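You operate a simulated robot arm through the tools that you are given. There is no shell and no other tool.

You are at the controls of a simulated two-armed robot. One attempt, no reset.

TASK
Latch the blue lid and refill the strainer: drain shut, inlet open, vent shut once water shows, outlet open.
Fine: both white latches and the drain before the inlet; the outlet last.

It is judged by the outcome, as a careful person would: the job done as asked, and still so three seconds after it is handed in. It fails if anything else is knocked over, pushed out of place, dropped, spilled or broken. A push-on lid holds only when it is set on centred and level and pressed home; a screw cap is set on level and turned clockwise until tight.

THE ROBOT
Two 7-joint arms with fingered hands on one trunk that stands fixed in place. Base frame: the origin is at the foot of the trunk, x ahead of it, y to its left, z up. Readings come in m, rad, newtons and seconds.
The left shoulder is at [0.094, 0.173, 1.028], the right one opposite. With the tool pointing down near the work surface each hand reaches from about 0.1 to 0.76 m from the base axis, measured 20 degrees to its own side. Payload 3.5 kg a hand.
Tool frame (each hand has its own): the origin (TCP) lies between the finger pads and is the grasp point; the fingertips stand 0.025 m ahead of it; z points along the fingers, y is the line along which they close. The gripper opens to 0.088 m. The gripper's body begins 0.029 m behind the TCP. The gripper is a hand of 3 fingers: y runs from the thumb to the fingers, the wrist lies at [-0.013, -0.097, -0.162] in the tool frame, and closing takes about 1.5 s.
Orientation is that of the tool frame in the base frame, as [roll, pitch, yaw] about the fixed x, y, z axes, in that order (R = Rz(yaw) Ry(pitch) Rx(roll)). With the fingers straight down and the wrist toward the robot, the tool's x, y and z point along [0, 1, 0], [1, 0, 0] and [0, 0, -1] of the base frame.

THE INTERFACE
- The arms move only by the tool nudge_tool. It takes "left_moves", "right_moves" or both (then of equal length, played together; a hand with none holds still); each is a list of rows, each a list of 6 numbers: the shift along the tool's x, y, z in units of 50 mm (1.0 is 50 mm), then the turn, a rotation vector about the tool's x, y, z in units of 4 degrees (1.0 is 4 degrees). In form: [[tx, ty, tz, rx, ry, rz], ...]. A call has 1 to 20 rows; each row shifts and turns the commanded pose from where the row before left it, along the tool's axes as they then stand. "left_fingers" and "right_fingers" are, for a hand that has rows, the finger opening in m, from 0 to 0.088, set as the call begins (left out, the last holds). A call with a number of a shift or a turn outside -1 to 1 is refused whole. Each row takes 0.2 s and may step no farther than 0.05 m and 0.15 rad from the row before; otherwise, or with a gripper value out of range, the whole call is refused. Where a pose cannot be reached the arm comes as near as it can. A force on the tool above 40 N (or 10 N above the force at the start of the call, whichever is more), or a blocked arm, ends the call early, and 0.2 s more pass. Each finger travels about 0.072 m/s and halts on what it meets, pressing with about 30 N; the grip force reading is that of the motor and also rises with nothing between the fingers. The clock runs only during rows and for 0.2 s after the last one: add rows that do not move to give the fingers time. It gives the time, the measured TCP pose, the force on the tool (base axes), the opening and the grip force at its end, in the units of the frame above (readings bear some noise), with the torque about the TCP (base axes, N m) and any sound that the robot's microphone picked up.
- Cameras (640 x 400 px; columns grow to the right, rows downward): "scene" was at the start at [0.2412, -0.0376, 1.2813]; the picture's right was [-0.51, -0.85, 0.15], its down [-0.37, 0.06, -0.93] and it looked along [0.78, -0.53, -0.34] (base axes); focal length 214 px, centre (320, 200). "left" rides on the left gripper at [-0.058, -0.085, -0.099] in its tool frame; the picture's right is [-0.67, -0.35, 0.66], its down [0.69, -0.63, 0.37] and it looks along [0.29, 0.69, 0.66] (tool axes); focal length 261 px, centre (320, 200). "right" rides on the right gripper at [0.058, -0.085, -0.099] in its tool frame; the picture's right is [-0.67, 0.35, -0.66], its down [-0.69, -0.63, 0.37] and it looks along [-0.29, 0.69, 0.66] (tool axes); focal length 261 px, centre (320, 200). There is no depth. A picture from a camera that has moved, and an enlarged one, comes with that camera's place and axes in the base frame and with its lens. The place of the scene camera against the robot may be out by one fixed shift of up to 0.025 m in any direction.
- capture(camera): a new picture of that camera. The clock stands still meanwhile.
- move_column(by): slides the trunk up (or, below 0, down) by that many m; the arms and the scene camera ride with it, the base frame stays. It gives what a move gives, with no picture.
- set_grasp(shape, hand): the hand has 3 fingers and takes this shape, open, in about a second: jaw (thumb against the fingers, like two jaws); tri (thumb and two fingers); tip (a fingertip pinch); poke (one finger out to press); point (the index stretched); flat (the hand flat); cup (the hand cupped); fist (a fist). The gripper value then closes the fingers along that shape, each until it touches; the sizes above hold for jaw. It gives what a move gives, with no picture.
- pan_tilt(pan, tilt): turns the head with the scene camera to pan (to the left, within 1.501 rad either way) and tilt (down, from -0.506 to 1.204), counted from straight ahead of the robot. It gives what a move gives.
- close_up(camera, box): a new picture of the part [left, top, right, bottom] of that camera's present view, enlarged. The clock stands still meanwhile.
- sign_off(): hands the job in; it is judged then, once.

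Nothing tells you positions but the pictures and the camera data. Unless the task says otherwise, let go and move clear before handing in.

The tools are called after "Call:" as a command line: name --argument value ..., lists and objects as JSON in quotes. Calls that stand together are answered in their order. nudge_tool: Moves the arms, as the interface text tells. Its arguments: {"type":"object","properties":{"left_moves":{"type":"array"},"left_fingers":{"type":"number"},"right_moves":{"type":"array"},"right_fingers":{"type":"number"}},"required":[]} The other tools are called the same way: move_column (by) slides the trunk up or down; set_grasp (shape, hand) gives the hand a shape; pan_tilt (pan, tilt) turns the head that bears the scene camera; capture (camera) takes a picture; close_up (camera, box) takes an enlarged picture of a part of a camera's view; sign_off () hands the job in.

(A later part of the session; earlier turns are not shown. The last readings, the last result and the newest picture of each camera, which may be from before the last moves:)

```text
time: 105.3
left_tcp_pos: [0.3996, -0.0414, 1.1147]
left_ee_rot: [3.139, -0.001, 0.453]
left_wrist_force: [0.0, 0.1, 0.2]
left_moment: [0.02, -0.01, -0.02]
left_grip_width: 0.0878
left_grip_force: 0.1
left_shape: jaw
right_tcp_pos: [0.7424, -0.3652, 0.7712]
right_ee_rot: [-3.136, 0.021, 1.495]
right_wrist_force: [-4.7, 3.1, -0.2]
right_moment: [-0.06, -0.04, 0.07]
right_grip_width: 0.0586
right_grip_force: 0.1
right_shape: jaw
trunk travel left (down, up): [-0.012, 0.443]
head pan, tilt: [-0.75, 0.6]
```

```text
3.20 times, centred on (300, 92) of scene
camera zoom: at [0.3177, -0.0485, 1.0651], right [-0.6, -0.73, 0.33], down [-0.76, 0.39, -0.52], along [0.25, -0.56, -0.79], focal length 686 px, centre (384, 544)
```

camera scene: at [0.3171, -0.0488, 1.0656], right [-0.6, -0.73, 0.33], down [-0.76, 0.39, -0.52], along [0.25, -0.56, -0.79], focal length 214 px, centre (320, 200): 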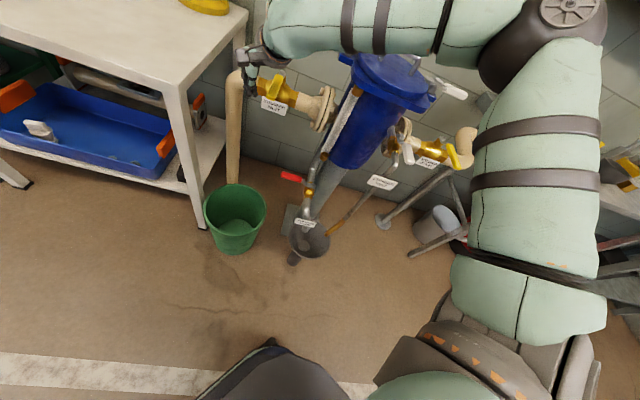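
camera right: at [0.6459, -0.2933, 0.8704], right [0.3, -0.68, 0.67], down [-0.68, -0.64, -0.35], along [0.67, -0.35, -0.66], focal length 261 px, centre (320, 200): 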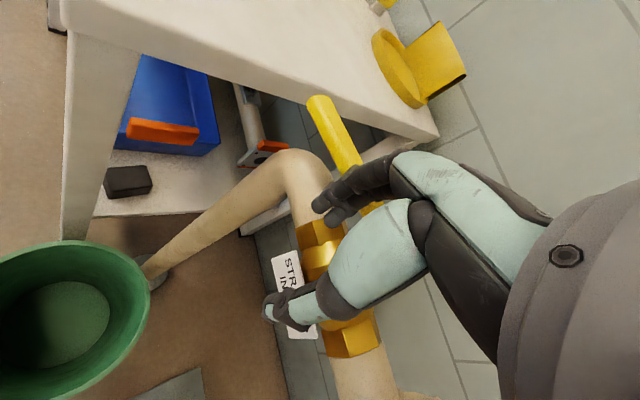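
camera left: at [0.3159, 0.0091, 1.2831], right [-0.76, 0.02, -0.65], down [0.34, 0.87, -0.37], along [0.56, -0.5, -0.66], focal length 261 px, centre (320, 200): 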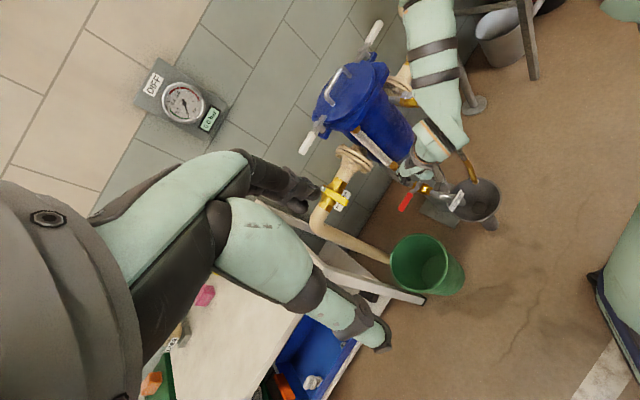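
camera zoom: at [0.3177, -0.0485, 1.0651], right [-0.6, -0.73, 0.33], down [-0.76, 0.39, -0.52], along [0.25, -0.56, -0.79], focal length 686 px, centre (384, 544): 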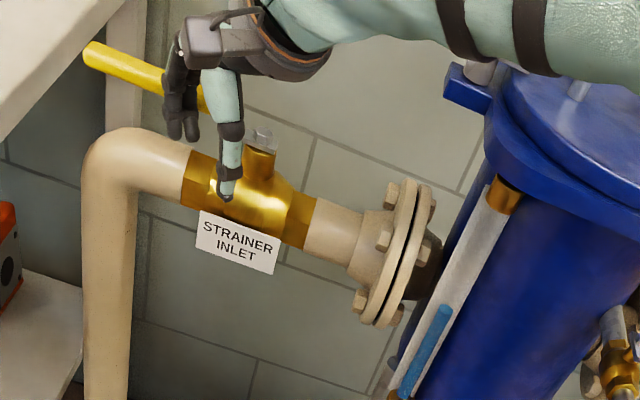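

The inlet lever is in line with its pipe and at its stop, and the sight glass is filling fast. I'll head for the vent: back out, rise, and cross in front of the strainer.

Call:
nudge_tool --right_moves '[[0.45, -0.6, -0.4, 0, 0, 0], [0.45, -0.6, -0.6, 0, 0, 0], [0.45, -0.6, -0.6, 0, 0, 0], [-0.58, -0.641, 0, 0, 0, 0], [-0.58, -0.641, 0, 0, 0, 0], [-0.58, -0.641, 0, 0, 0, 0], [-0.58, -0.641, 0, 0, 0, 0], [-0.58, -0.641, 0, 0, 0, 0]]' --right_fingers 0.03

Call:
capture --camera "scene"

Call:
capture --camera "right"

```text
time: 107.1
left_tcp_pos: [0.4018, -0.0435, 1.1152]
left_ee_rot: [-3.141, 0.002, 0.454]
left_wrist_force: [0.7, 0.6, 0.2]
left_moment: [0.0, 0.0, 0.02]
left_grip_width: 0.0877
left_grip_force: 0.0
left_shape: jaw
right_tcp_pos: [0.486, -0.4238, 0.855]
right_ee_rot: [-3.137, 0.019, 1.497]
right_wrist_force: [-0.7, -0.2, 0.6]
right_moment: [0.05, -0.03, 0.01]
right_grip_width: 0.0301
right_grip_force: 0.1
right_shape: jaw
trunk travel left (down, up): [-0.012, 0.443]
head pan, tilt: [-0.75, 0.6]
```

```text
taken
camera scene: at [0.3178, -0.0495, 1.065], right [-0.6, -0.73, 0.33], down [-0.76, 0.39, -0.52], along [0.25, -0.56, -0.79], focal length 214 px, centre (320, 200)
```

scene: 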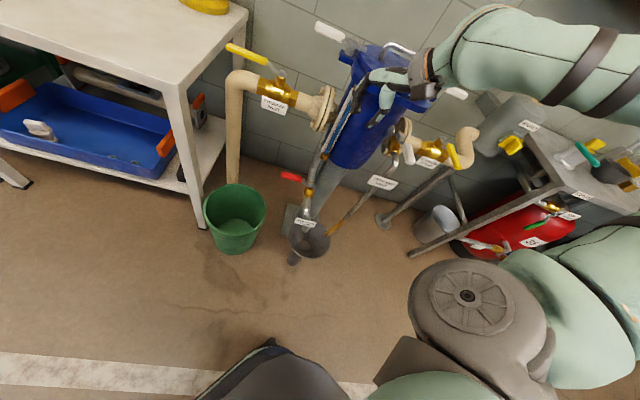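

```text
taken
camera right: at [0.4062, -0.3591, 0.9531], right [0.3, -0.68, 0.67], down [-0.68, -0.64, -0.35], along [0.67, -0.35, -0.66], focal length 261 px, centre (320, 200)
```

right: 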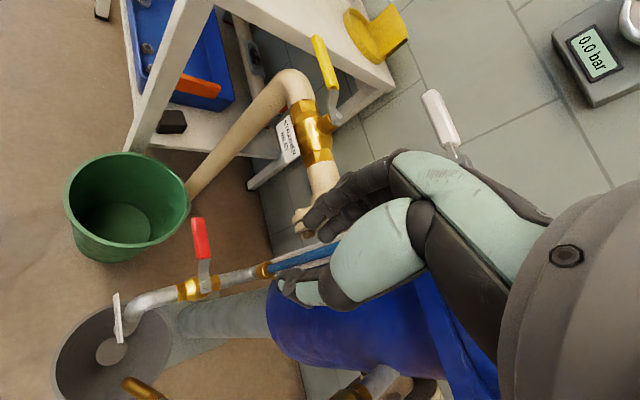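

The sight glass is nearly full and the inlet lever is clearly open. Crossing over to the right of the vent handle now.

Call:
nudge_tool --right_moves '[[-0.58, -0.641, 0, 0, 0, 0], [-0.58, -0.641, 0, 0, 0, 0], [-0.58, -0.641, 0, 0, 0, 0], [-0.58, -0.641, 0, 0, 0, 0], [-0.4, -0.4, 0, 0, 0, 1], [0, 0, 0, 0, 0, 1], [0, 0, 0, 0, 0, 1], [0, 0, 0, 0, 0, 1], [0, 0, 0, 0, 0, 1], [0, 0, 0, 0, 0, 1]]' --right_fingers 0.0

Call:
capture --camera "scene"

Call:
capture --camera "right"

Call:
close_up --camera "left" --box '[340, 20, 500, 220]'

```text
time: 109.3
left_tcp_pos: [0.4033, -0.0414, 1.1152]
left_ee_rot: [3.139, 0.0, 0.455]
left_wrist_force: [0.6, 0.8, -0.7]
left_moment: [0.03, -0.04, 0.0]
left_grip_width: 0.0877
left_grip_force: 0.2
left_shape: jaw
right_tcp_pos: [0.3926, -0.5389, 0.9085]
right_ee_rot: [3.137, 0.022, 1.074]
right_wrist_force: [0.6, 0.1, -0.4]
right_moment: [0.02, -0.02, 0.01]
right_grip_width: 0.0
right_grip_force: 30.1
right_shape: jaw
right hand out of reach, approached as far as the arm can: row 2, 3, 4, 5
trunk travel left (down, up): [-0.012, 0.443]
head pan, tilt: [-0.75, 0.6]
```

```text
taken
camera scene: at [0.3183, -0.0489, 1.0649], right [-0.6, -0.73, 0.33], down [-0.76, 0.39, -0.52], along [0.25, -0.56, -0.79], focal length 214 px, centre (320, 200)
```

scene: 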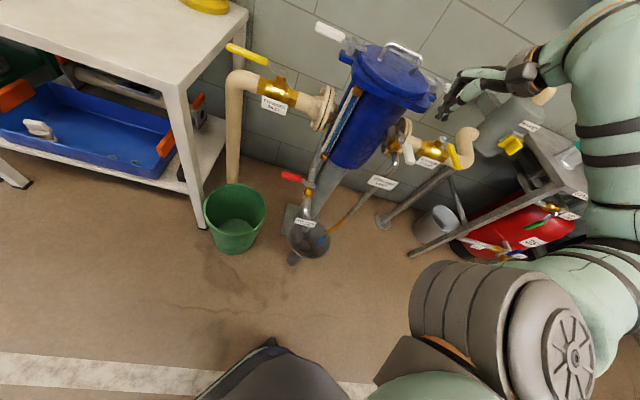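

```text
taken
camera right: at [0.3477, -0.4466, 1.0067], right [-0.01, -0.74, 0.67], down [-0.88, -0.31, -0.35], along [0.47, -0.59, -0.65], focal length 261 px, centre (320, 200)
```

right: 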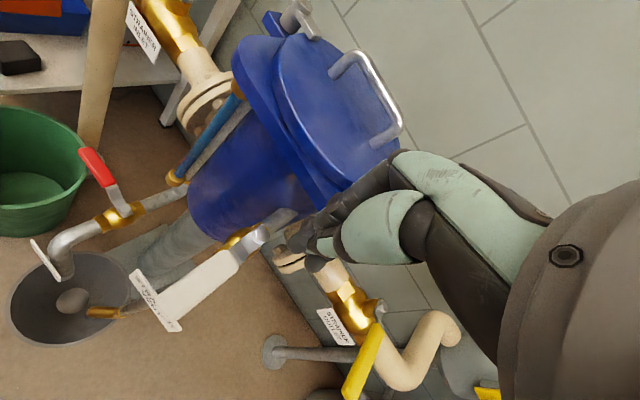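

```text
2.00 times, centred on (420, 120) of left
camera zoom: at [0.3139, 0.0085, 1.2139], right [-0.75, 0.02, -0.66], down [0.34, 0.87, -0.37], along [0.56, -0.5, -0.66], focal length 521 px, centre (120, 360)
```

zoom: 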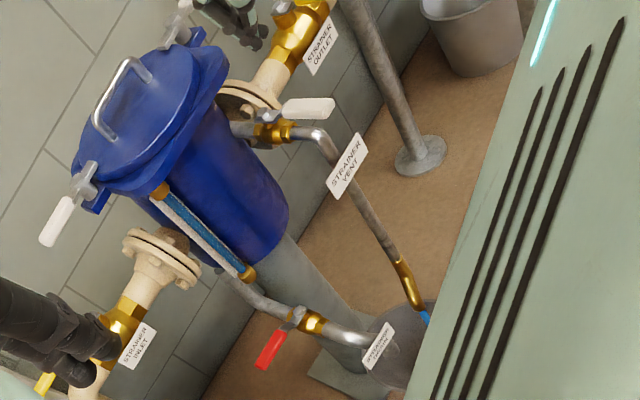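

Water is running from the vent outlet into the tundish, so the strainer is full: time to shut the vent. I'll come down on the right side of the white handle.

Call:
nudge_tool --right_moves '[[-0.35, -0.3, 0, 0, 0, 1], [-0.35, -0.3, 0.2, 0, 0, 1], [0, 0, 0.4, 0, 0, 1], [0, 0, 0.4, 0, 0, 1]]'

Call:
capture --camera "right"

Call:
capture --camera "scene"

```text
time: 110.3
left_tcp_pos: [0.4023, -0.0424, 1.115]
left_ee_rot: [3.141, 0.0, 0.453]
left_wrist_force: [-1.0, 0.4, -1.0]
left_moment: [0.0, 0.0, -0.01]
left_grip_width: 0.0876
left_grip_force: 0.0
left_shape: jaw
right_tcp_pos: [0.3658, -0.5388, 0.9092]
right_ee_rot: [3.133, 0.018, 0.795]
right_wrist_force: [0.6, 0.2, 0.7]
right_moment: [0.01, 0.0, -0.03]
right_grip_width: 0.0
right_grip_force: 30.2
right_shape: jaw
right hand out of reach, approached as far as the arm can: row 1, 2, 3, 4
trunk travel left (down, up): [-0.012, 0.443]
head pan, tilt: [-0.75, 0.6]
```

```text
taken
camera right: at [0.3476, -0.4365, 1.0069], right [-0.22, -0.71, 0.67], down [-0.93, -0.05, -0.36], along [0.29, -0.7, -0.65], focal length 261 px, centre (320, 200)
```

right: 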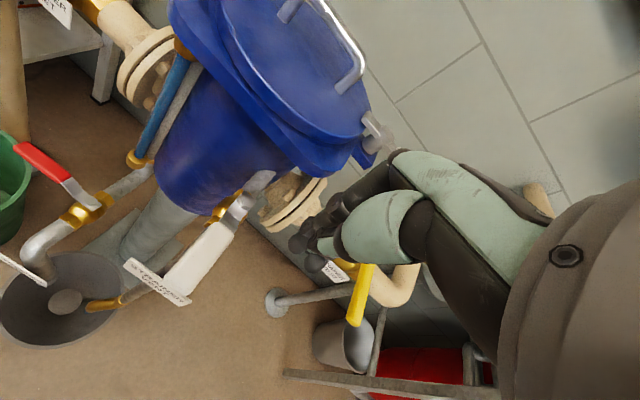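

```text
taken
camera scene: at [0.3184, -0.0489, 1.0648], right [-0.6, -0.73, 0.33], down [-0.76, 0.39, -0.52], along [0.25, -0.56, -0.79], focal length 214 px, centre (320, 200)
```

scene: 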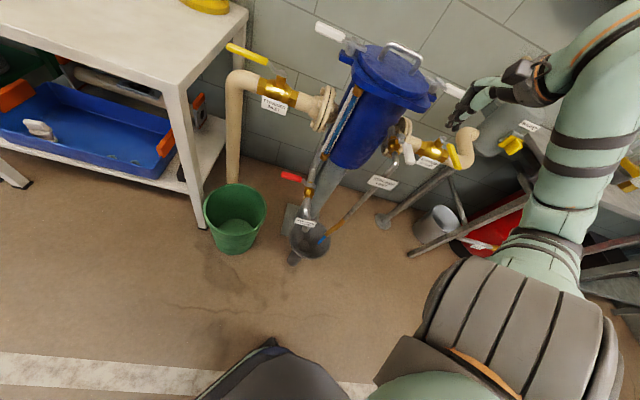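

With the column low, the arm can't bring the hand down here. Raising the column to its earlier height, where this spot was reachable, then coming down.

Call:
move_column --by 0.068

Call:
nudge_tool --right_moves '[[0, 0.2, 0.3, 0, 0, 0], [0, 0.2, 0.4, 0, 0, 0]]'

Call:
capture --camera "scene"

Call:
capture --camera "right"

```text
time: 111.3
left_tcp_pos: [0.4041, -0.0434, 1.1816]
left_ee_rot: [3.141, 0.001, 0.455]
left_wrist_force: [0.5, -0.1, -0.1]
left_moment: [-0.02, 0.0, -0.02]
left_grip_width: 0.0878
left_grip_force: 0.1
left_shape: jaw
right_tcp_pos: [0.367, -0.5385, 0.9772]
right_ee_rot: [3.133, 0.02, 0.799]
right_wrist_force: [0.2, -0.5, -0.3]
right_moment: [0.01, -0.03, 0.0]
right_grip_width: 0.0002
right_grip_force: 30.2
right_shape: jaw
trunk travel left (down, up): [-0.08, 0.375]
head pan, tilt: [-0.75, 0.6]
```

```text
time: 111.9
left_tcp_pos: [0.4031, -0.0426, 1.1833]
left_ee_rot: [3.141, 0.002, 0.453]
left_wrist_force: [-0.2, -0.1, 0.1]
left_moment: [-0.04, 0.05, 0.0]
left_grip_width: 0.0877
left_grip_force: 0.1
left_shape: jaw
right_tcp_pos: [0.3818, -0.5521, 0.9417]
right_ee_rot: [3.134, 0.016, 0.795]
right_wrist_force: [0.6, 0.2, 0.1]
right_moment: [0.0, 0.01, -0.02]
right_grip_width: 0.0001
right_grip_force: 29.9
right_shape: jaw
trunk travel left (down, up): [-0.08, 0.375]
head pan, tilt: [-0.75, 0.6]
```

```text
taken
camera scene: at [0.2552, -0.0492, 1.1753], right [-0.64, -0.73, 0.25], down [-0.68, 0.39, -0.62], along [0.36, -0.56, -0.74], focal length 214 px, centre (320, 200)
```

scene: 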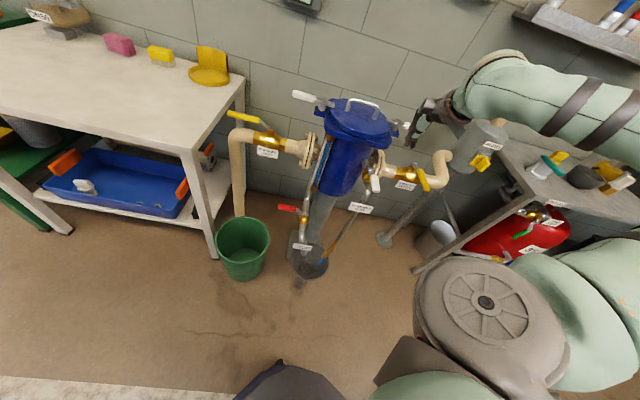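

```text
taken
camera right: at [0.3621, -0.4517, 1.04], right [-0.22, -0.71, 0.67], down [-0.93, -0.06, -0.36], along [0.29, -0.7, -0.65], focal length 261 px, centre (320, 200)
```

right: 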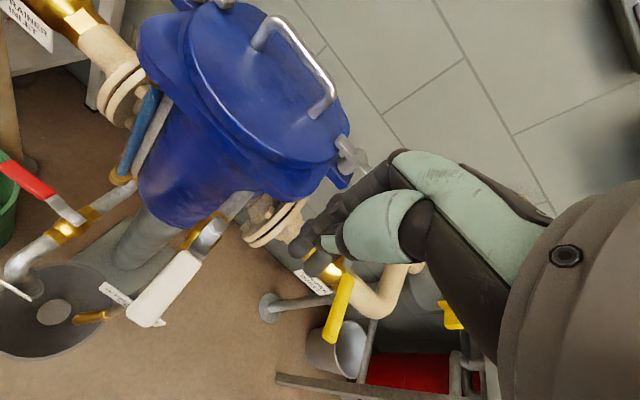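

Reachable again. Continuing down on the right side of the vent handle.

Call:
nudge_tool --right_moves '[[-0.2, -0.1, 0.6, 0, 0, 0], [-0.2, -0.1, 0.6, 0, 0, 0], [0, 0, 0.6, 0, 0, 0]]'

Call:
capture --camera "right"

Call:
close_up --camera "scene" --box '[320, 90, 480, 230]'

```text
time: 112.7
left_tcp_pos: [0.4021, -0.0418, 1.1828]
left_ee_rot: [3.141, 0.001, 0.453]
left_wrist_force: [0.5, -0.7, 0.0]
left_moment: [-0.02, 0.03, 0.03]
left_grip_width: 0.0876
left_grip_force: 0.1
left_shape: jaw
right_tcp_pos: [0.3692, -0.5556, 0.8621]
right_ee_rot: [3.133, 0.019, 0.796]
right_wrist_force: [-0.1, -0.7, -0.7]
right_moment: [-0.01, -0.03, 0.01]
right_grip_width: 0.0
right_grip_force: 29.9
right_shape: jaw
right hand out of reach, approached as far as the arm can: row 2
trunk travel left (down, up): [-0.08, 0.375]
head pan, tilt: [-0.75, 0.6]
```

```text
taken
camera right: at [0.3496, -0.4544, 0.9609], right [-0.21, -0.71, 0.67], down [-0.93, -0.06, -0.36], along [0.29, -0.7, -0.65], focal length 261 px, centre (320, 200)
```

right: 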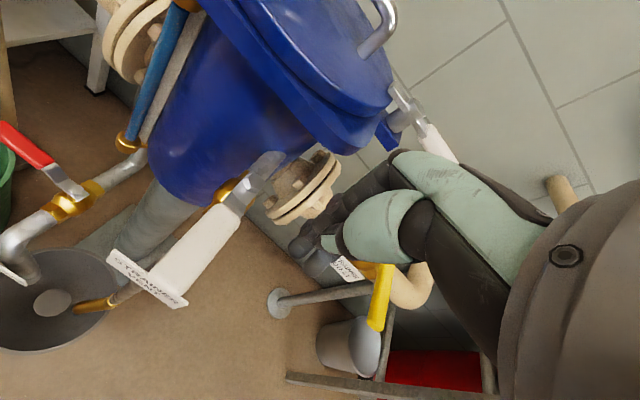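

```text
2.86 times, centred on (400, 160) of scene
camera zoom: at [0.2549, -0.0485, 1.1754], right [-0.64, -0.73, 0.25], down [-0.68, 0.39, -0.62], along [0.36, -0.56, -0.74], focal length 613 px, centre (91, 314)
```

zoom: 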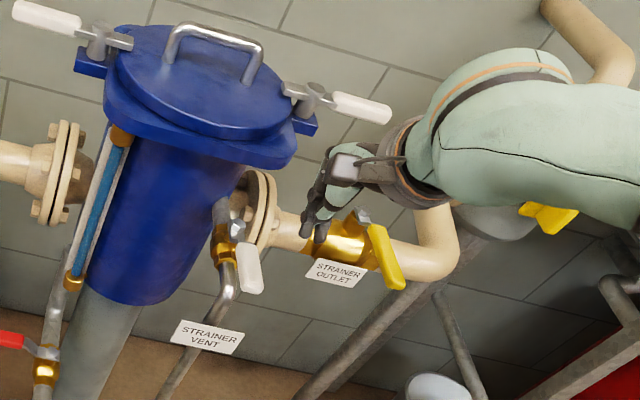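

The vent handle is just left of the fingers. Down the last 7 cm to its level.

Call:
nudge_tool --right_moves '[[0, -0.05, 0.48, 0, 0, 0], [0, -0.05, 0.48, 0, 0, 0], [0, -0.05, 0.48, 0, 0, 0]]'

Call:
capture --camera "right"

Call:
close_up --camera "scene" --box '[340, 110, 460, 220]'

Call:
close_up --camera "left" --box '[340, 20, 500, 220]'

```text
time: 113.5
left_tcp_pos: [0.4012, -0.0441, 1.1827]
left_ee_rot: [3.141, 0.0, 0.454]
left_wrist_force: [0.3, -0.7, 0.0]
left_moment: [0.03, 0.01, 0.04]
left_grip_width: 0.0877
left_grip_force: 0.1
left_shape: jaw
right_tcp_pos: [0.3616, -0.553, 0.7897]
right_ee_rot: [3.133, 0.018, 0.795]
right_wrist_force: [-0.2, 0.5, 0.1]
right_moment: [0.0, -0.02, 0.02]
right_grip_width: 0.0
right_grip_force: 30.4
right_shape: jaw
trunk travel left (down, up): [-0.08, 0.375]
head pan, tilt: [-0.75, 0.6]
```

```text
taken
camera right: at [0.3428, -0.4509, 0.888], right [-0.22, -0.71, 0.67], down [-0.93, -0.06, -0.36], along [0.29, -0.7, -0.65], focal length 261 px, centre (320, 200)
```

right: 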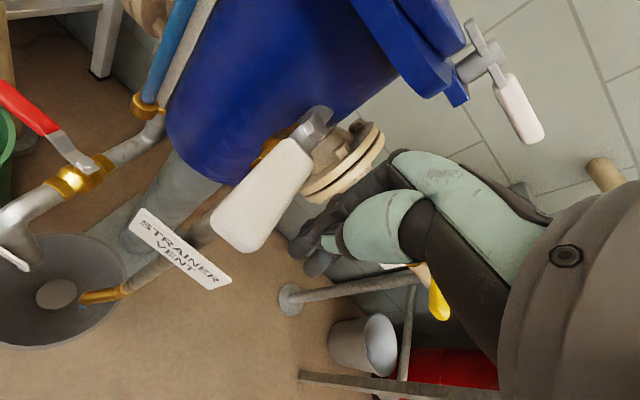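

```text
3.64 times, centred on (400, 165) of scene
camera zoom: at [0.2548, -0.0494, 1.1754], right [-0.64, -0.73, 0.24], down [-0.68, 0.39, -0.62], along [0.36, -0.56, -0.74], focal length 780 px, centre (29, 327)
```

zoom: 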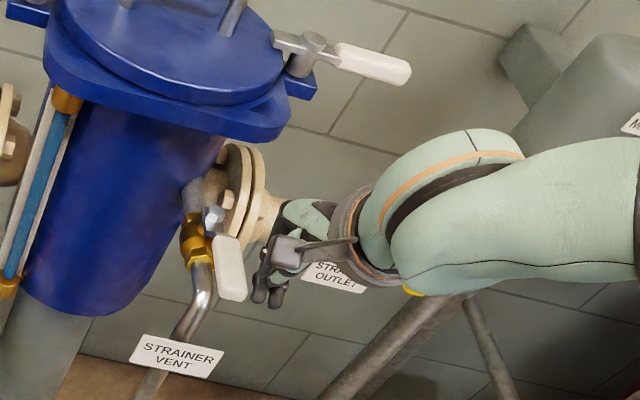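

```text
2.00 times, centred on (420, 120) of left
camera zoom: at [0.3142, 0.0079, 1.2818], right [-0.76, 0.02, -0.66], down [0.34, 0.87, -0.37], along [0.56, -0.5, -0.66], focal length 521 px, centre (120, 360)
```

zoom: 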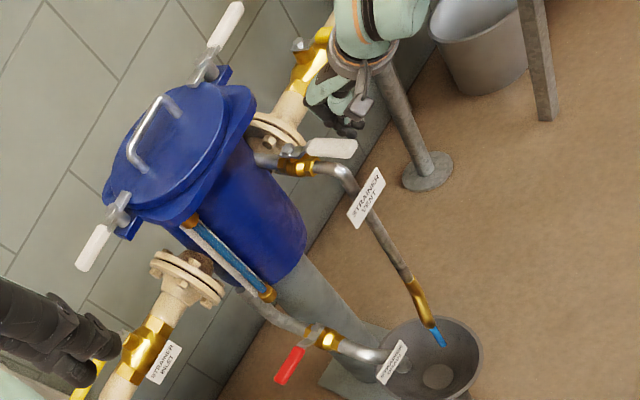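

Water is streaming into the tundish. The fingers are right of the vent handle; pushing it gently left.

Call:
nudge_tool --right_moves '[[0.11, -0.02, 0, 0, 0, 0], [0.11, -0.02, 0, 0, 0, 0], [0.11, -0.02, 0, 0, 0, 0], [0.11, -0.02, 0, 0, 0, 0], [0.11, -0.02, 0, 0, 0, 0]]'

Call:
capture --camera "right"

Call:
close_up --camera "scene" --box '[340, 110, 460, 220]'

```text
time: 114.7
left_tcp_pos: [0.3984, -0.0454, 1.1844]
left_ee_rot: [3.141, -0.004, 0.455]
left_wrist_force: [-0.3, -0.4, -0.9]
left_moment: [0.01, 0.02, 0.0]
left_grip_width: 0.0877
left_grip_force: 0.1
left_shape: jaw
right_tcp_pos: [0.3746, -0.5341, 0.7884]
right_ee_rot: [3.13, 0.018, 0.794]
right_wrist_force: [-14.5, -20.6, 5.6]
right_moment: [0.38, -0.41, -0.38]
right_grip_width: 0.0
right_grip_force: 29.8
right_shape: jaw
trunk travel left (down, up): [-0.08, 0.375]
head pan, tilt: [-0.75, 0.6]
```

```text
taken
camera right: at [0.3565, -0.4323, 0.886], right [-0.22, -0.71, 0.67], down [-0.93, -0.05, -0.36], along [0.29, -0.7, -0.65], focal length 261 px, centre (320, 200)
```

right: 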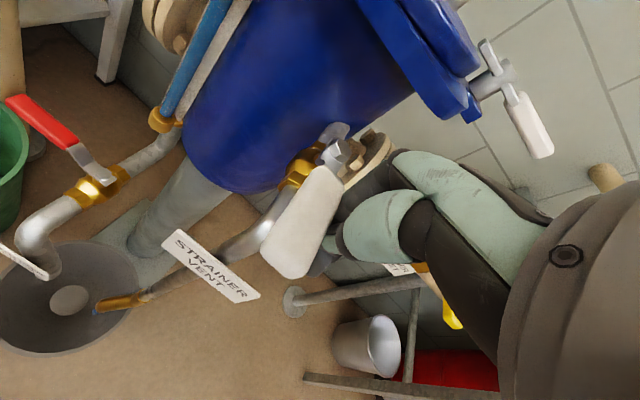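

```text
3.64 times, centred on (400, 165) of scene
camera zoom: at [0.2509, -0.0527, 1.1763], right [-0.64, -0.73, 0.24], down [-0.68, 0.39, -0.62], along [0.36, -0.56, -0.74], focal length 780 px, centre (29, 327)
```

zoom: 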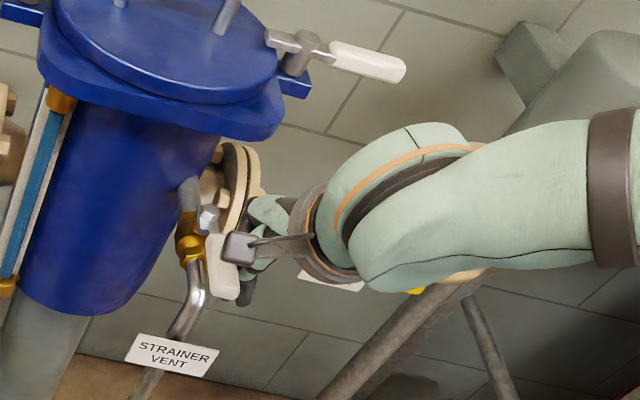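

25 N and no movement. To rule out catching the pipe as before, I'll ease off, lift 9 mm and try once more.

Call:
nudge_tool --right_moves '[[-0.3, 0, 0, 0, 0, 0], [0, 0, -0.18, 0, 0, 0], [0.15, -0.02, 0, 0, 0, 0], [0.11, -0.02, 0, 0, 0, 0]]'

Call:
close_up --camera "right" --box '[240, 100, 440, 300]'

```text
time: 115.7
left_tcp_pos: [0.3996, -0.0449, 1.1839]
left_ee_rot: [-3.142, -0.003, 0.452]
left_wrist_force: [0.5, -0.1, -0.7]
left_moment: [0.0, 0.01, -0.02]
left_grip_width: 0.0877
left_grip_force: 0.0
left_shape: jaw
right_tcp_pos: [0.3752, -0.5333, 0.798]
right_ee_rot: [3.132, 0.017, 0.793]
right_wrist_force: [-10.9, -14.7, 5.0]
right_moment: [0.12, -0.19, -0.24]
right_grip_width: 0.0
right_grip_force: 29.6
right_shape: jaw
trunk travel left (down, up): [-0.08, 0.375]
head pan, tilt: [-0.75, 0.6]
```

```text
2.00 times, centred on (340, 200) of right
camera zoom: at [0.3555, -0.4312, 0.8955], right [-0.22, -0.71, 0.67], down [-0.93, -0.05, -0.36], along [0.29, -0.7, -0.65], focal length 521 px, centre (280, 200)
```

zoom: 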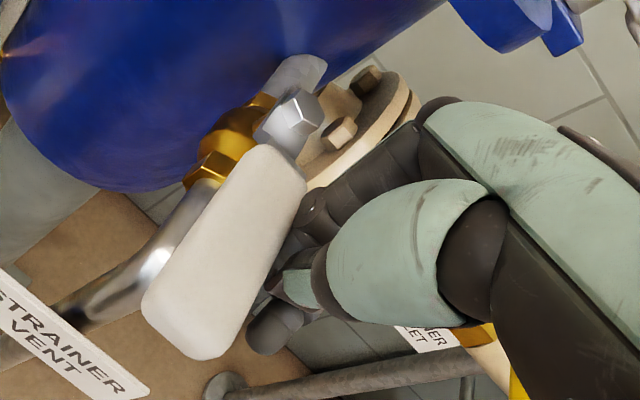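

Still solid, so the vent shuts the other way, to the right. I'll hop over the handle to its left side.

Call:
nudge_tool --right_moves '[[-0.26, 0, 0, 0, 0, 0], [0, 0, -0.65, 0, 0, 0], [0, 0, -0.65, 0, 0, 0], [0.6, 0, 0, 0, 0, 0], [0.6, 0, 0, 0, 0, 0], [0.4, 0, 0, 0, 0, 0]]'

Call:
capture --camera "right"

Call:
close_up --camera "scene" --box '[320, 90, 460, 220]'

```text
time: 117.1
left_tcp_pos: [0.4019, -0.0433, 1.1821]
left_ee_rot: [3.14, 0.002, 0.453]
left_wrist_force: [0.1, -0.9, 0.4]
left_moment: [-0.02, 0.0, -0.02]
left_grip_width: 0.0876
left_grip_force: 0.0
left_shape: jaw
right_tcp_pos: [0.4249, -0.481, 0.8595]
right_ee_rot: [3.133, 0.018, 0.795]
right_wrist_force: [-0.1, -0.3, 0.5]
right_moment: [-0.01, 0.02, -0.01]
right_grip_width: 0.0
right_grip_force: 29.8
right_shape: jaw
trunk travel left (down, up): [-0.08, 0.375]
head pan, tilt: [-0.75, 0.6]
```

```text
taken
camera right: at [0.4046, -0.3788, 0.9576], right [-0.22, -0.71, 0.67], down [-0.93, -0.06, -0.36], along [0.29, -0.7, -0.65], focal length 261 px, centre (320, 200)
```

right: 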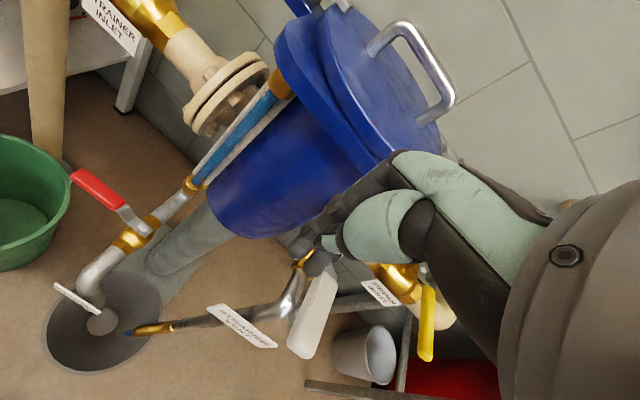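

```text
3.08 times, centred on (390, 155) of scene
camera zoom: at [0.2547, -0.049, 1.1755], right [-0.64, -0.73, 0.25], down [-0.68, 0.39, -0.62], along [0.36, -0.56, -0.74], focal length 660 px, centre (105, 338)
```

zoom: 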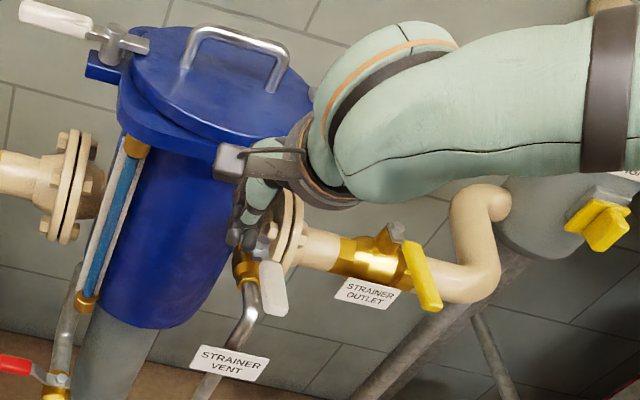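

Left of the handle now. Down, then a gentle push to the right.

Call:
nudge_tool --right_moves '[[0, 0, 0.45, 0, 0, 0], [0, 0, 0.45, 0, 0, 0], [0, 0, 0.42, 0, 0, 0], [-0.12, 0, 0, 0, 0, 0], [-0.12, 0, 0, 0, 0, 0], [-0.12, 0, 0, 0, 0, 0]]'

Call:
capture --camera "right"

Call:
close_up --camera "scene" --box '[320, 90, 460, 220]'

```text
time: 118.5
left_tcp_pos: [0.4015, -0.0431, 1.1829]
left_ee_rot: [3.141, 0.001, 0.453]
left_wrist_force: [0.2, -0.3, -0.2]
left_moment: [-0.04, 0.03, 0.0]
left_grip_width: 0.0877
left_grip_force: 0.0
left_shape: jaw
right_tcp_pos: [0.4108, -0.4936, 0.796]
right_ee_rot: [3.132, 0.019, 0.797]
right_wrist_force: [0.7, -0.3, -0.5]
right_moment: [0.0, 0.03, 0.02]
right_grip_width: 0.0003
right_grip_force: 30.1
right_shape: jaw
trunk travel left (down, up): [-0.08, 0.375]
head pan, tilt: [-0.75, 0.6]
```

```text
taken
camera right: at [0.3919, -0.3922, 0.8937], right [-0.22, -0.71, 0.67], down [-0.93, -0.06, -0.36], along [0.29, -0.7, -0.65], focal length 261 px, centre (320, 200)
```

right: 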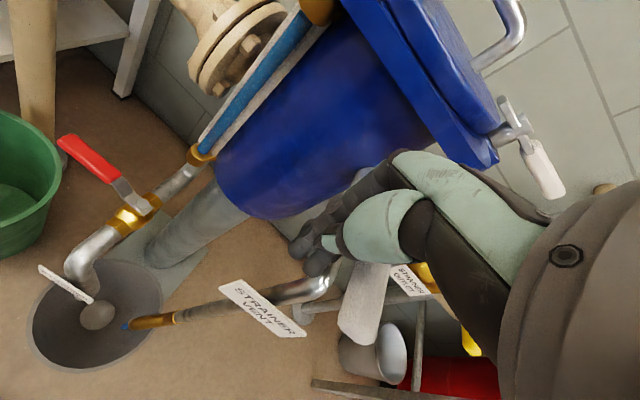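

```text
3.08 times, centred on (390, 155) of scene
camera zoom: at [0.2545, -0.049, 1.1755], right [-0.64, -0.73, 0.24], down [-0.68, 0.39, -0.62], along [0.36, -0.56, -0.74], focal length 660 px, centre (105, 338)
```

zoom: 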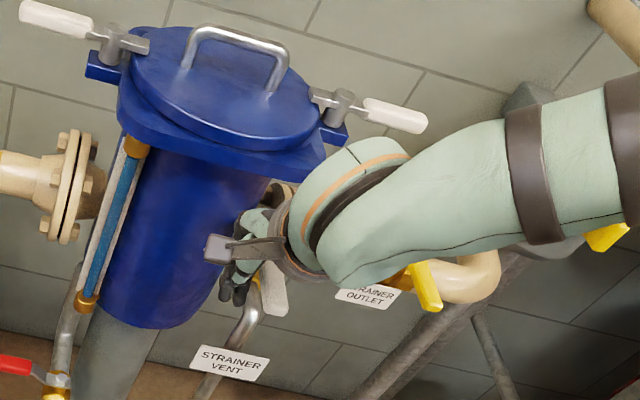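

Call:
nudge_tool --right_moves '[[-0.12, 0, 0, 0, 0, 0], [-0.12, 0, 0, 0, 0, 0], [-0.12, 0, 0, 0, 0, 0], [-0.12, 0, 0, 0, 0, 0]]'

Call:
capture --camera "right"

Call:
close_up --camera "left" --box '[340, 20, 500, 220]'

```text
time: 119.5
left_tcp_pos: [0.4023, -0.042, 1.1831]
left_ee_rot: [3.141, -0.001, 0.455]
left_wrist_force: [-0.5, -0.2, -0.3]
left_moment: [-0.02, 0.04, 0.0]
left_grip_width: 0.0875
left_grip_force: 0.0
left_shape: jaw
right_tcp_pos: [0.3932, -0.5122, 0.7963]
right_ee_rot: [3.134, 0.017, 0.796]
right_wrist_force: [1.8, 3.0, -1.3]
right_moment: [-0.01, 0.04, 0.05]
right_grip_width: 0.0001
right_grip_force: 30.0
right_shape: jaw
trunk travel left (down, up): [-0.08, 0.375]
head pan, tilt: [-0.75, 0.6]
```

```text
taken
camera right: at [0.3745, -0.4103, 0.8942], right [-0.22, -0.71, 0.67], down [-0.93, -0.06, -0.36], along [0.29, -0.7, -0.65], focal length 261 px, centre (320, 200)
```

right: 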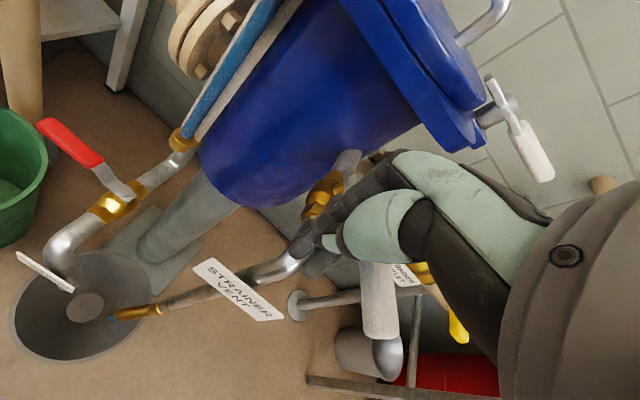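

```text
2.00 times, centred on (420, 120) of left
camera zoom: at [0.3143, 0.0088, 1.2818], right [-0.76, 0.02, -0.66], down [0.34, 0.87, -0.37], along [0.56, -0.5, -0.66], focal length 521 px, centre (120, 360)
```

zoom: 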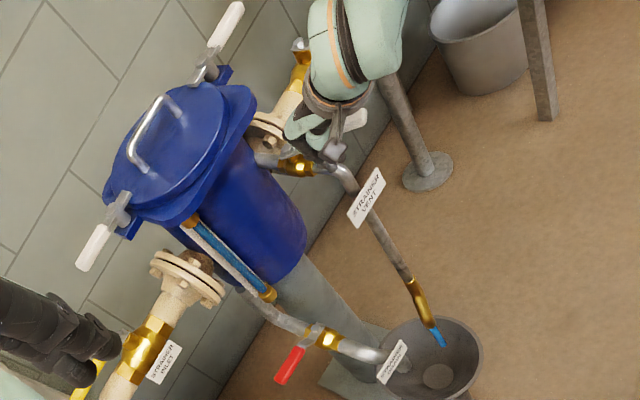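

The vent handle gives this way. Following the arc round to the right.

Call:
nudge_tool --right_moves '[[-0.118, 0.011, 0, 0, 0, 0], [-0.118, 0.011, 0, 0, 0, 0], [-0.118, 0.011, 0, 0, 0, 0], [-0.118, 0.011, 0, 0, 0, 0], [-0.118, 0.011, 0, 0, 0, 0], [-0.118, 0.011, 0, 0, 0, 0], [-0.118, 0.011, 0, 0, 0, 0], [-0.091, 0.054, 0, 0, 0, 0], [-0.091, 0.054, 0, 0, 0, 0], [-0.091, 0.054, 0, 0, 0, 0], [-0.091, 0.054, 0, 0, 0, 0]]'

Call:
capture --camera "right"

Call:
close_up --camera "scene" --box '[320, 90, 460, 220]'

```text
time: 121.9
left_tcp_pos: [0.4023, -0.0425, 1.1836]
left_ee_rot: [3.141, 0.001, 0.454]
left_wrist_force: [0.4, 0.9, -0.5]
left_moment: [-0.05, -0.01, 0.01]
left_grip_width: 0.0876
left_grip_force: 0.2
left_shape: jaw
right_tcp_pos: [0.3627, -0.5637, 0.796]
right_ee_rot: [3.132, 0.016, 0.796]
right_wrist_force: [-0.4, 2.1, 0.0]
right_moment: [-0.03, 0.02, 0.02]
right_grip_width: 0.0
right_grip_force: 30.6
right_shape: jaw
trunk travel left (down, up): [-0.08, 0.375]
head pan, tilt: [-0.75, 0.6]
```

```text
taken
camera right: at [0.3435, -0.4623, 0.895], right [-0.22, -0.71, 0.67], down [-0.93, -0.06, -0.36], along [0.29, -0.7, -0.65], focal length 261 px, centre (320, 200)
```

right: 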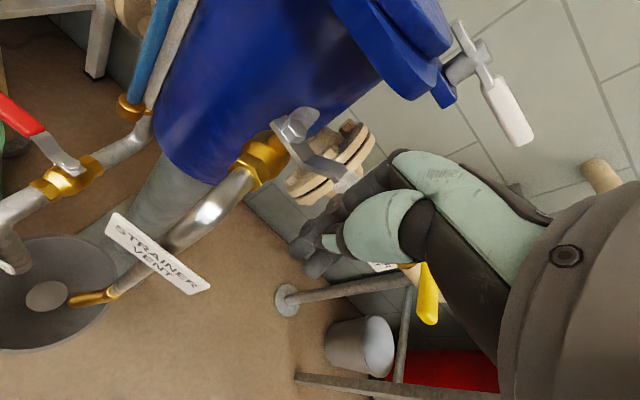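

```text
3.08 times, centred on (390, 155) of scene
camera zoom: at [0.2544, -0.0487, 1.1755], right [-0.64, -0.73, 0.24], down [-0.68, 0.39, -0.62], along [0.36, -0.56, -0.74], focal length 660 px, centre (105, 338)
```

zoom: 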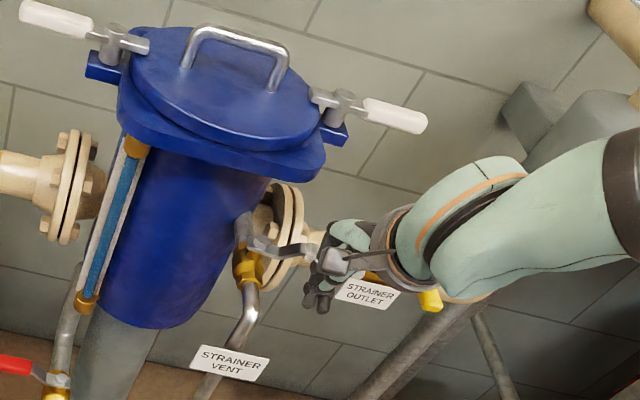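

Two thirds shut. Continuing to the stop.

Call:
nudge_tool --right_moves '[[-0.073, 0.076, 0, 0, 0, 0], [-0.073, 0.076, 0, 0, 0, 0], [-0.073, 0.076, 0, 0, 0, 0], [-0.073, 0.076, 0, 0, 0, 0], [-0.053, 0.092, 0, 0, 0, 0], [-0.053, 0.092, 0, 0, 0, 0], [-0.053, 0.092, 0, 0, 0, 0]]'

Call:
capture --camera "right"

Call:
close_up --camera "scene" --box '[320, 90, 460, 220]'

```text
time: 123.5
left_tcp_pos: [0.3969, -0.036, 1.1861]
left_ee_rot: [3.134, -0.002, 0.453]
left_wrist_force: [-0.1, 0.4, 0.0]
left_moment: [-0.03, 0.02, -0.04]
left_grip_width: 0.0876
left_grip_force: 0.0
left_shape: jaw
right_tcp_pos: [0.3659, -0.597, 0.804]
right_ee_rot: [3.122, 0.019, 0.795]
right_wrist_force: [-16.8, 22.1, 25.2]
right_moment: [-0.51, -0.18, -0.2]
right_grip_width: 0.0003
right_grip_force: 29.8
right_shape: jaw
trunk travel left (down, up): [-0.08, 0.375]
head pan, tilt: [-0.75, 0.6]
```

```text
taken
camera right: at [0.346, -0.4938, 0.9008], right [-0.22, -0.7, 0.67], down [-0.93, -0.06, -0.37], along [0.3, -0.71, -0.64], focal length 261 px, centre (320, 200)
```

right: 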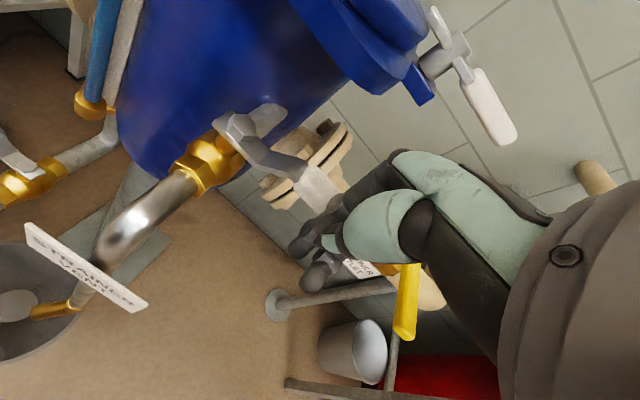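

```text
3.08 times, centred on (390, 155) of scene
camera zoom: at [0.2494, -0.0426, 1.1776], right [-0.64, -0.73, 0.25], down [-0.68, 0.38, -0.63], along [0.36, -0.57, -0.74], focal length 660 px, centre (105, 338)
```

zoom: 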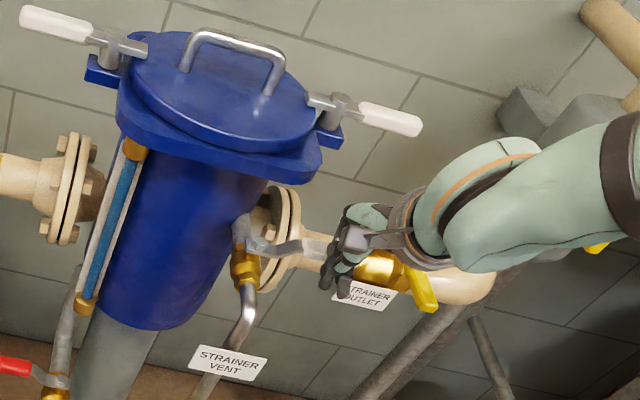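

The handle now points right, square to its pipe, and the force jumped: it's at its stop. Backing off to check.

Call:
nudge_tool --right_moves '[[0.05, -0.3, 0, 0, 0, 0], [0.05, -0.3, -0.2, 0, 0, 0], [0, -0.2, -0.6, 0, 0, 0], [0, 0, -0.6, 0, 0, 0]]'

Call:
capture --camera "right"

Call:
close_up --camera "scene" --box '[280, 90, 480, 290]'

Call:
close_up --camera "left" --box '[340, 20, 500, 220]'

```text
time: 124.5
left_tcp_pos: [0.4045, -0.0434, 1.1817]
left_ee_rot: [3.14, 0.002, 0.454]
left_wrist_force: [0.9, -0.5, 0.7]
left_moment: [0.0, 0.05, 0.02]
left_grip_width: 0.0877
left_grip_force: 0.0
left_shape: jaw
right_tcp_pos: [0.3581, -0.559, 0.8511]
right_ee_rot: [3.137, 0.018, 0.797]
right_wrist_force: [0.5, 0.0, 0.0]
right_moment: [-0.02, -0.02, -0.01]
right_grip_width: 0.0
right_grip_force: 30.0
right_shape: jaw
right hand out of reach, approached as far as the arm can: row 3, 4
trunk travel left (down, up): [-0.08, 0.375]
head pan, tilt: [-0.75, 0.6]
```

```text
taken
camera right: at [0.3387, -0.4576, 0.9504], right [-0.21, -0.71, 0.67], down [-0.93, -0.06, -0.36], along [0.29, -0.7, -0.65], focal length 261 px, centre (320, 200)
```

right: 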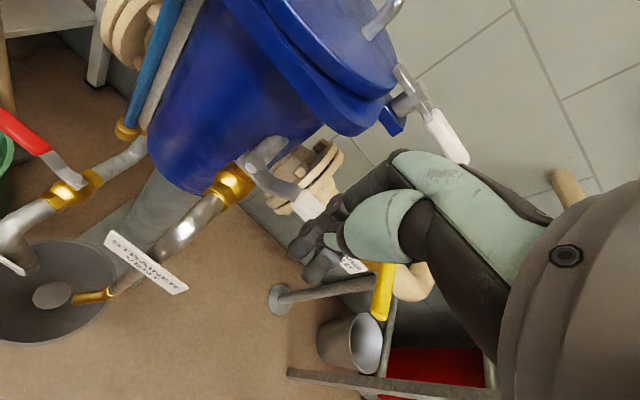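

```text
2.00 times, centred on (380, 190) of scene
camera zoom: at [0.2557, -0.0494, 1.1751], right [-0.64, -0.73, 0.25], down [-0.68, 0.39, -0.62], along [0.36, -0.56, -0.74], focal length 429 px, centre (200, 220)
```

zoom: 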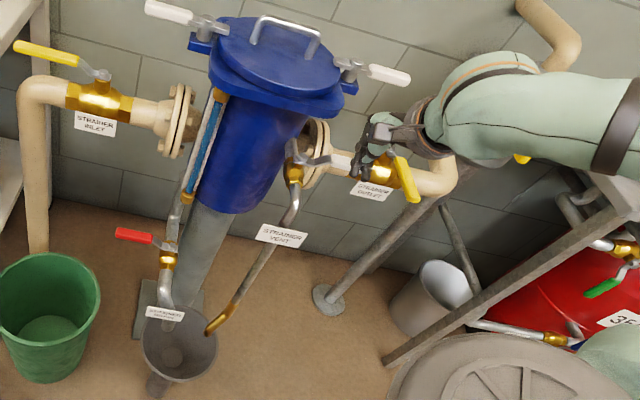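

```text
2.00 times, centred on (420, 120) of left
camera zoom: at [0.3152, 0.0079, 1.2814], right [-0.76, 0.02, -0.65], down [0.34, 0.87, -0.37], along [0.56, -0.5, -0.66], focal length 521 px, centre (120, 360)
```

zoom: 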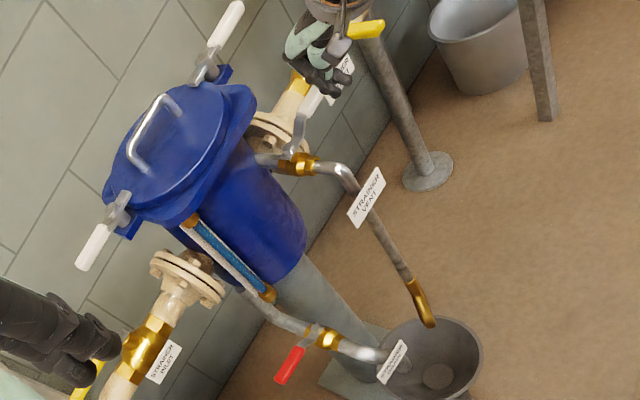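

The vent stream has stopped: vent shut. Last is the outlet. I'll lift and get a clear look at its lever and surroundings.

Call:
nudge_tool --right_moves '[[0, 0.2, -0.5, 0, 0, 0], [0, 0.2, -0.6, 0, 0, 0], [0, 0.1, -0.6, 0, 0, 0]]'

Call:
capture --camera "right"

Call:
close_up --camera "scene" --box '[320, 90, 520, 290]'

```text
time: 125.3
left_tcp_pos: [0.4012, -0.0412, 1.1831]
left_ee_rot: [3.138, 0.0, 0.455]
left_wrist_force: [-0.6, -0.3, -0.2]
left_moment: [-0.02, 0.01, 0.02]
left_grip_width: 0.0876
left_grip_force: 0.0
left_shape: jaw
right_tcp_pos: [0.3793, -0.5744, 0.9398]
right_ee_rot: [3.132, 0.018, 0.796]
right_wrist_force: [0.1, -0.4, 0.4]
right_moment: [0.01, 0.01, -0.02]
right_grip_width: 0.0
right_grip_force: 29.6
right_shape: jaw
trunk travel left (down, up): [-0.08, 0.375]
head pan, tilt: [-0.75, 0.6]
```

```text
taken
camera right: at [0.3594, -0.473, 1.0378], right [-0.22, -0.71, 0.67], down [-0.93, -0.06, -0.36], along [0.29, -0.7, -0.65], focal length 261 px, centre (320, 200)
```

right: 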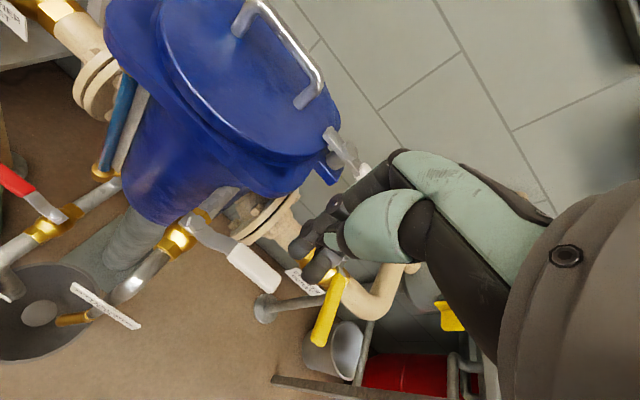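

```text
2.00 times, centred on (420, 190) of scene
camera zoom: at [0.2544, -0.0487, 1.1756], right [-0.64, -0.73, 0.24], down [-0.68, 0.39, -0.62], along [0.36, -0.56, -0.74], focal length 429 px, centre (120, 220)
```

zoom: 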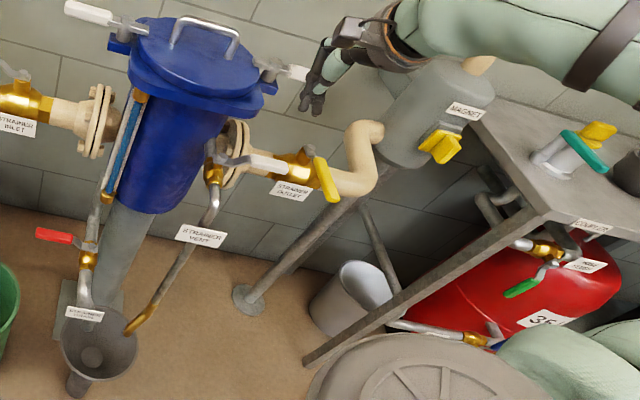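

The outlet lever points straight out (shut), tip near (0.293, -0.715, 0.764). I'll move over to its left side, expecting it to open to the right.

Call:
nudge_tool --right_moves '[[-0.59, 0.225, 0, 0, 0, 0], [-0.59, 0.225, 0, 0, 0, 0], [-0.59, 0.225, 0, 0, 0, 0], [-0.5, 0.2, 0, 0, 0, 0]]'

Call:
nudge_tool --right_moves '[[0, 0, 0.5, 0, 0, 0], [0, 0, 0.5, 0, 0, 0], [0, 0, 0.5, 0, 0, 0]]'

Call:
capture --camera "right"

Call:
close_up --camera "scene" --box '[320, 90, 520, 290]'

```text
time: 126.3
left_tcp_pos: [0.4023, -0.0425, 1.183]
left_ee_rot: [3.14, -0.001, 0.454]
left_wrist_force: [1.2, -0.2, 0.9]
left_moment: [0.01, -0.04, 0.0]
left_grip_width: 0.0877
left_grip_force: 0.0
left_shape: jaw
right_tcp_pos: [0.3295, -0.6877, 0.9399]
right_ee_rot: [3.132, 0.018, 0.794]
right_wrist_force: [0.8, -0.6, 0.4]
right_moment: [-0.02, 0.01, 0.02]
right_grip_width: 0.0
right_grip_force: 30.5
right_shape: jaw
trunk travel left (down, up): [-0.08, 0.375]
head pan, tilt: [-0.75, 0.6]
```

```text
time: 127.1
left_tcp_pos: [0.4031, -0.0427, 1.1814]
left_ee_rot: [3.14, 0.0, 0.453]
left_wrist_force: [0.5, -0.4, -0.2]
left_moment: [0.02, -0.03, 0.03]
left_grip_width: 0.0875
left_grip_force: 0.0
left_shape: jaw
right_tcp_pos: [0.3301, -0.6861, 0.8669]
right_ee_rot: [3.131, 0.018, 0.796]
right_wrist_force: [-0.9, -0.1, 0.3]
right_moment: [-0.04, 0.0, 0.03]
right_grip_width: 0.0001
right_grip_force: 30.0
right_shape: jaw
trunk travel left (down, up): [-0.08, 0.375]
head pan, tilt: [-0.75, 0.6]
```

```text
taken
camera right: at [0.3107, -0.5847, 0.9654], right [-0.22, -0.71, 0.67], down [-0.93, -0.06, -0.36], along [0.29, -0.7, -0.65], focal length 261 px, centre (320, 200)
```

right: 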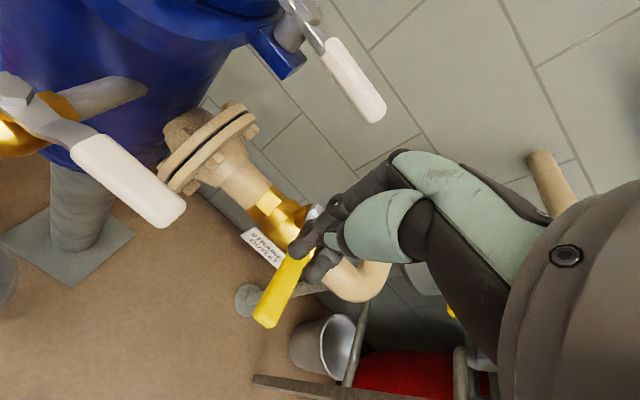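

```text
2.00 times, centred on (420, 190) of scene
camera zoom: at [0.2549, -0.0493, 1.1754], right [-0.64, -0.73, 0.24], down [-0.68, 0.39, -0.62], along [0.36, -0.56, -0.74], focal length 429 px, centre (120, 220)
```

zoom: 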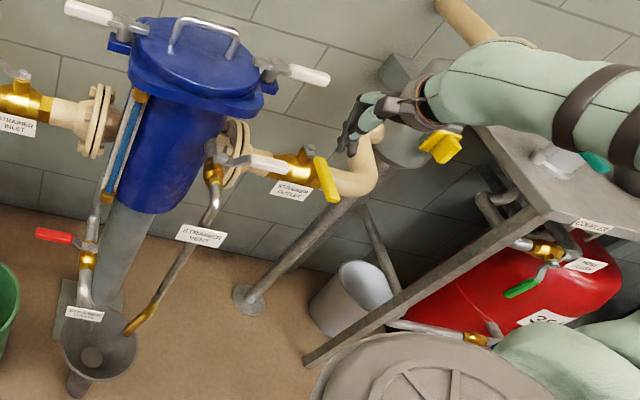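

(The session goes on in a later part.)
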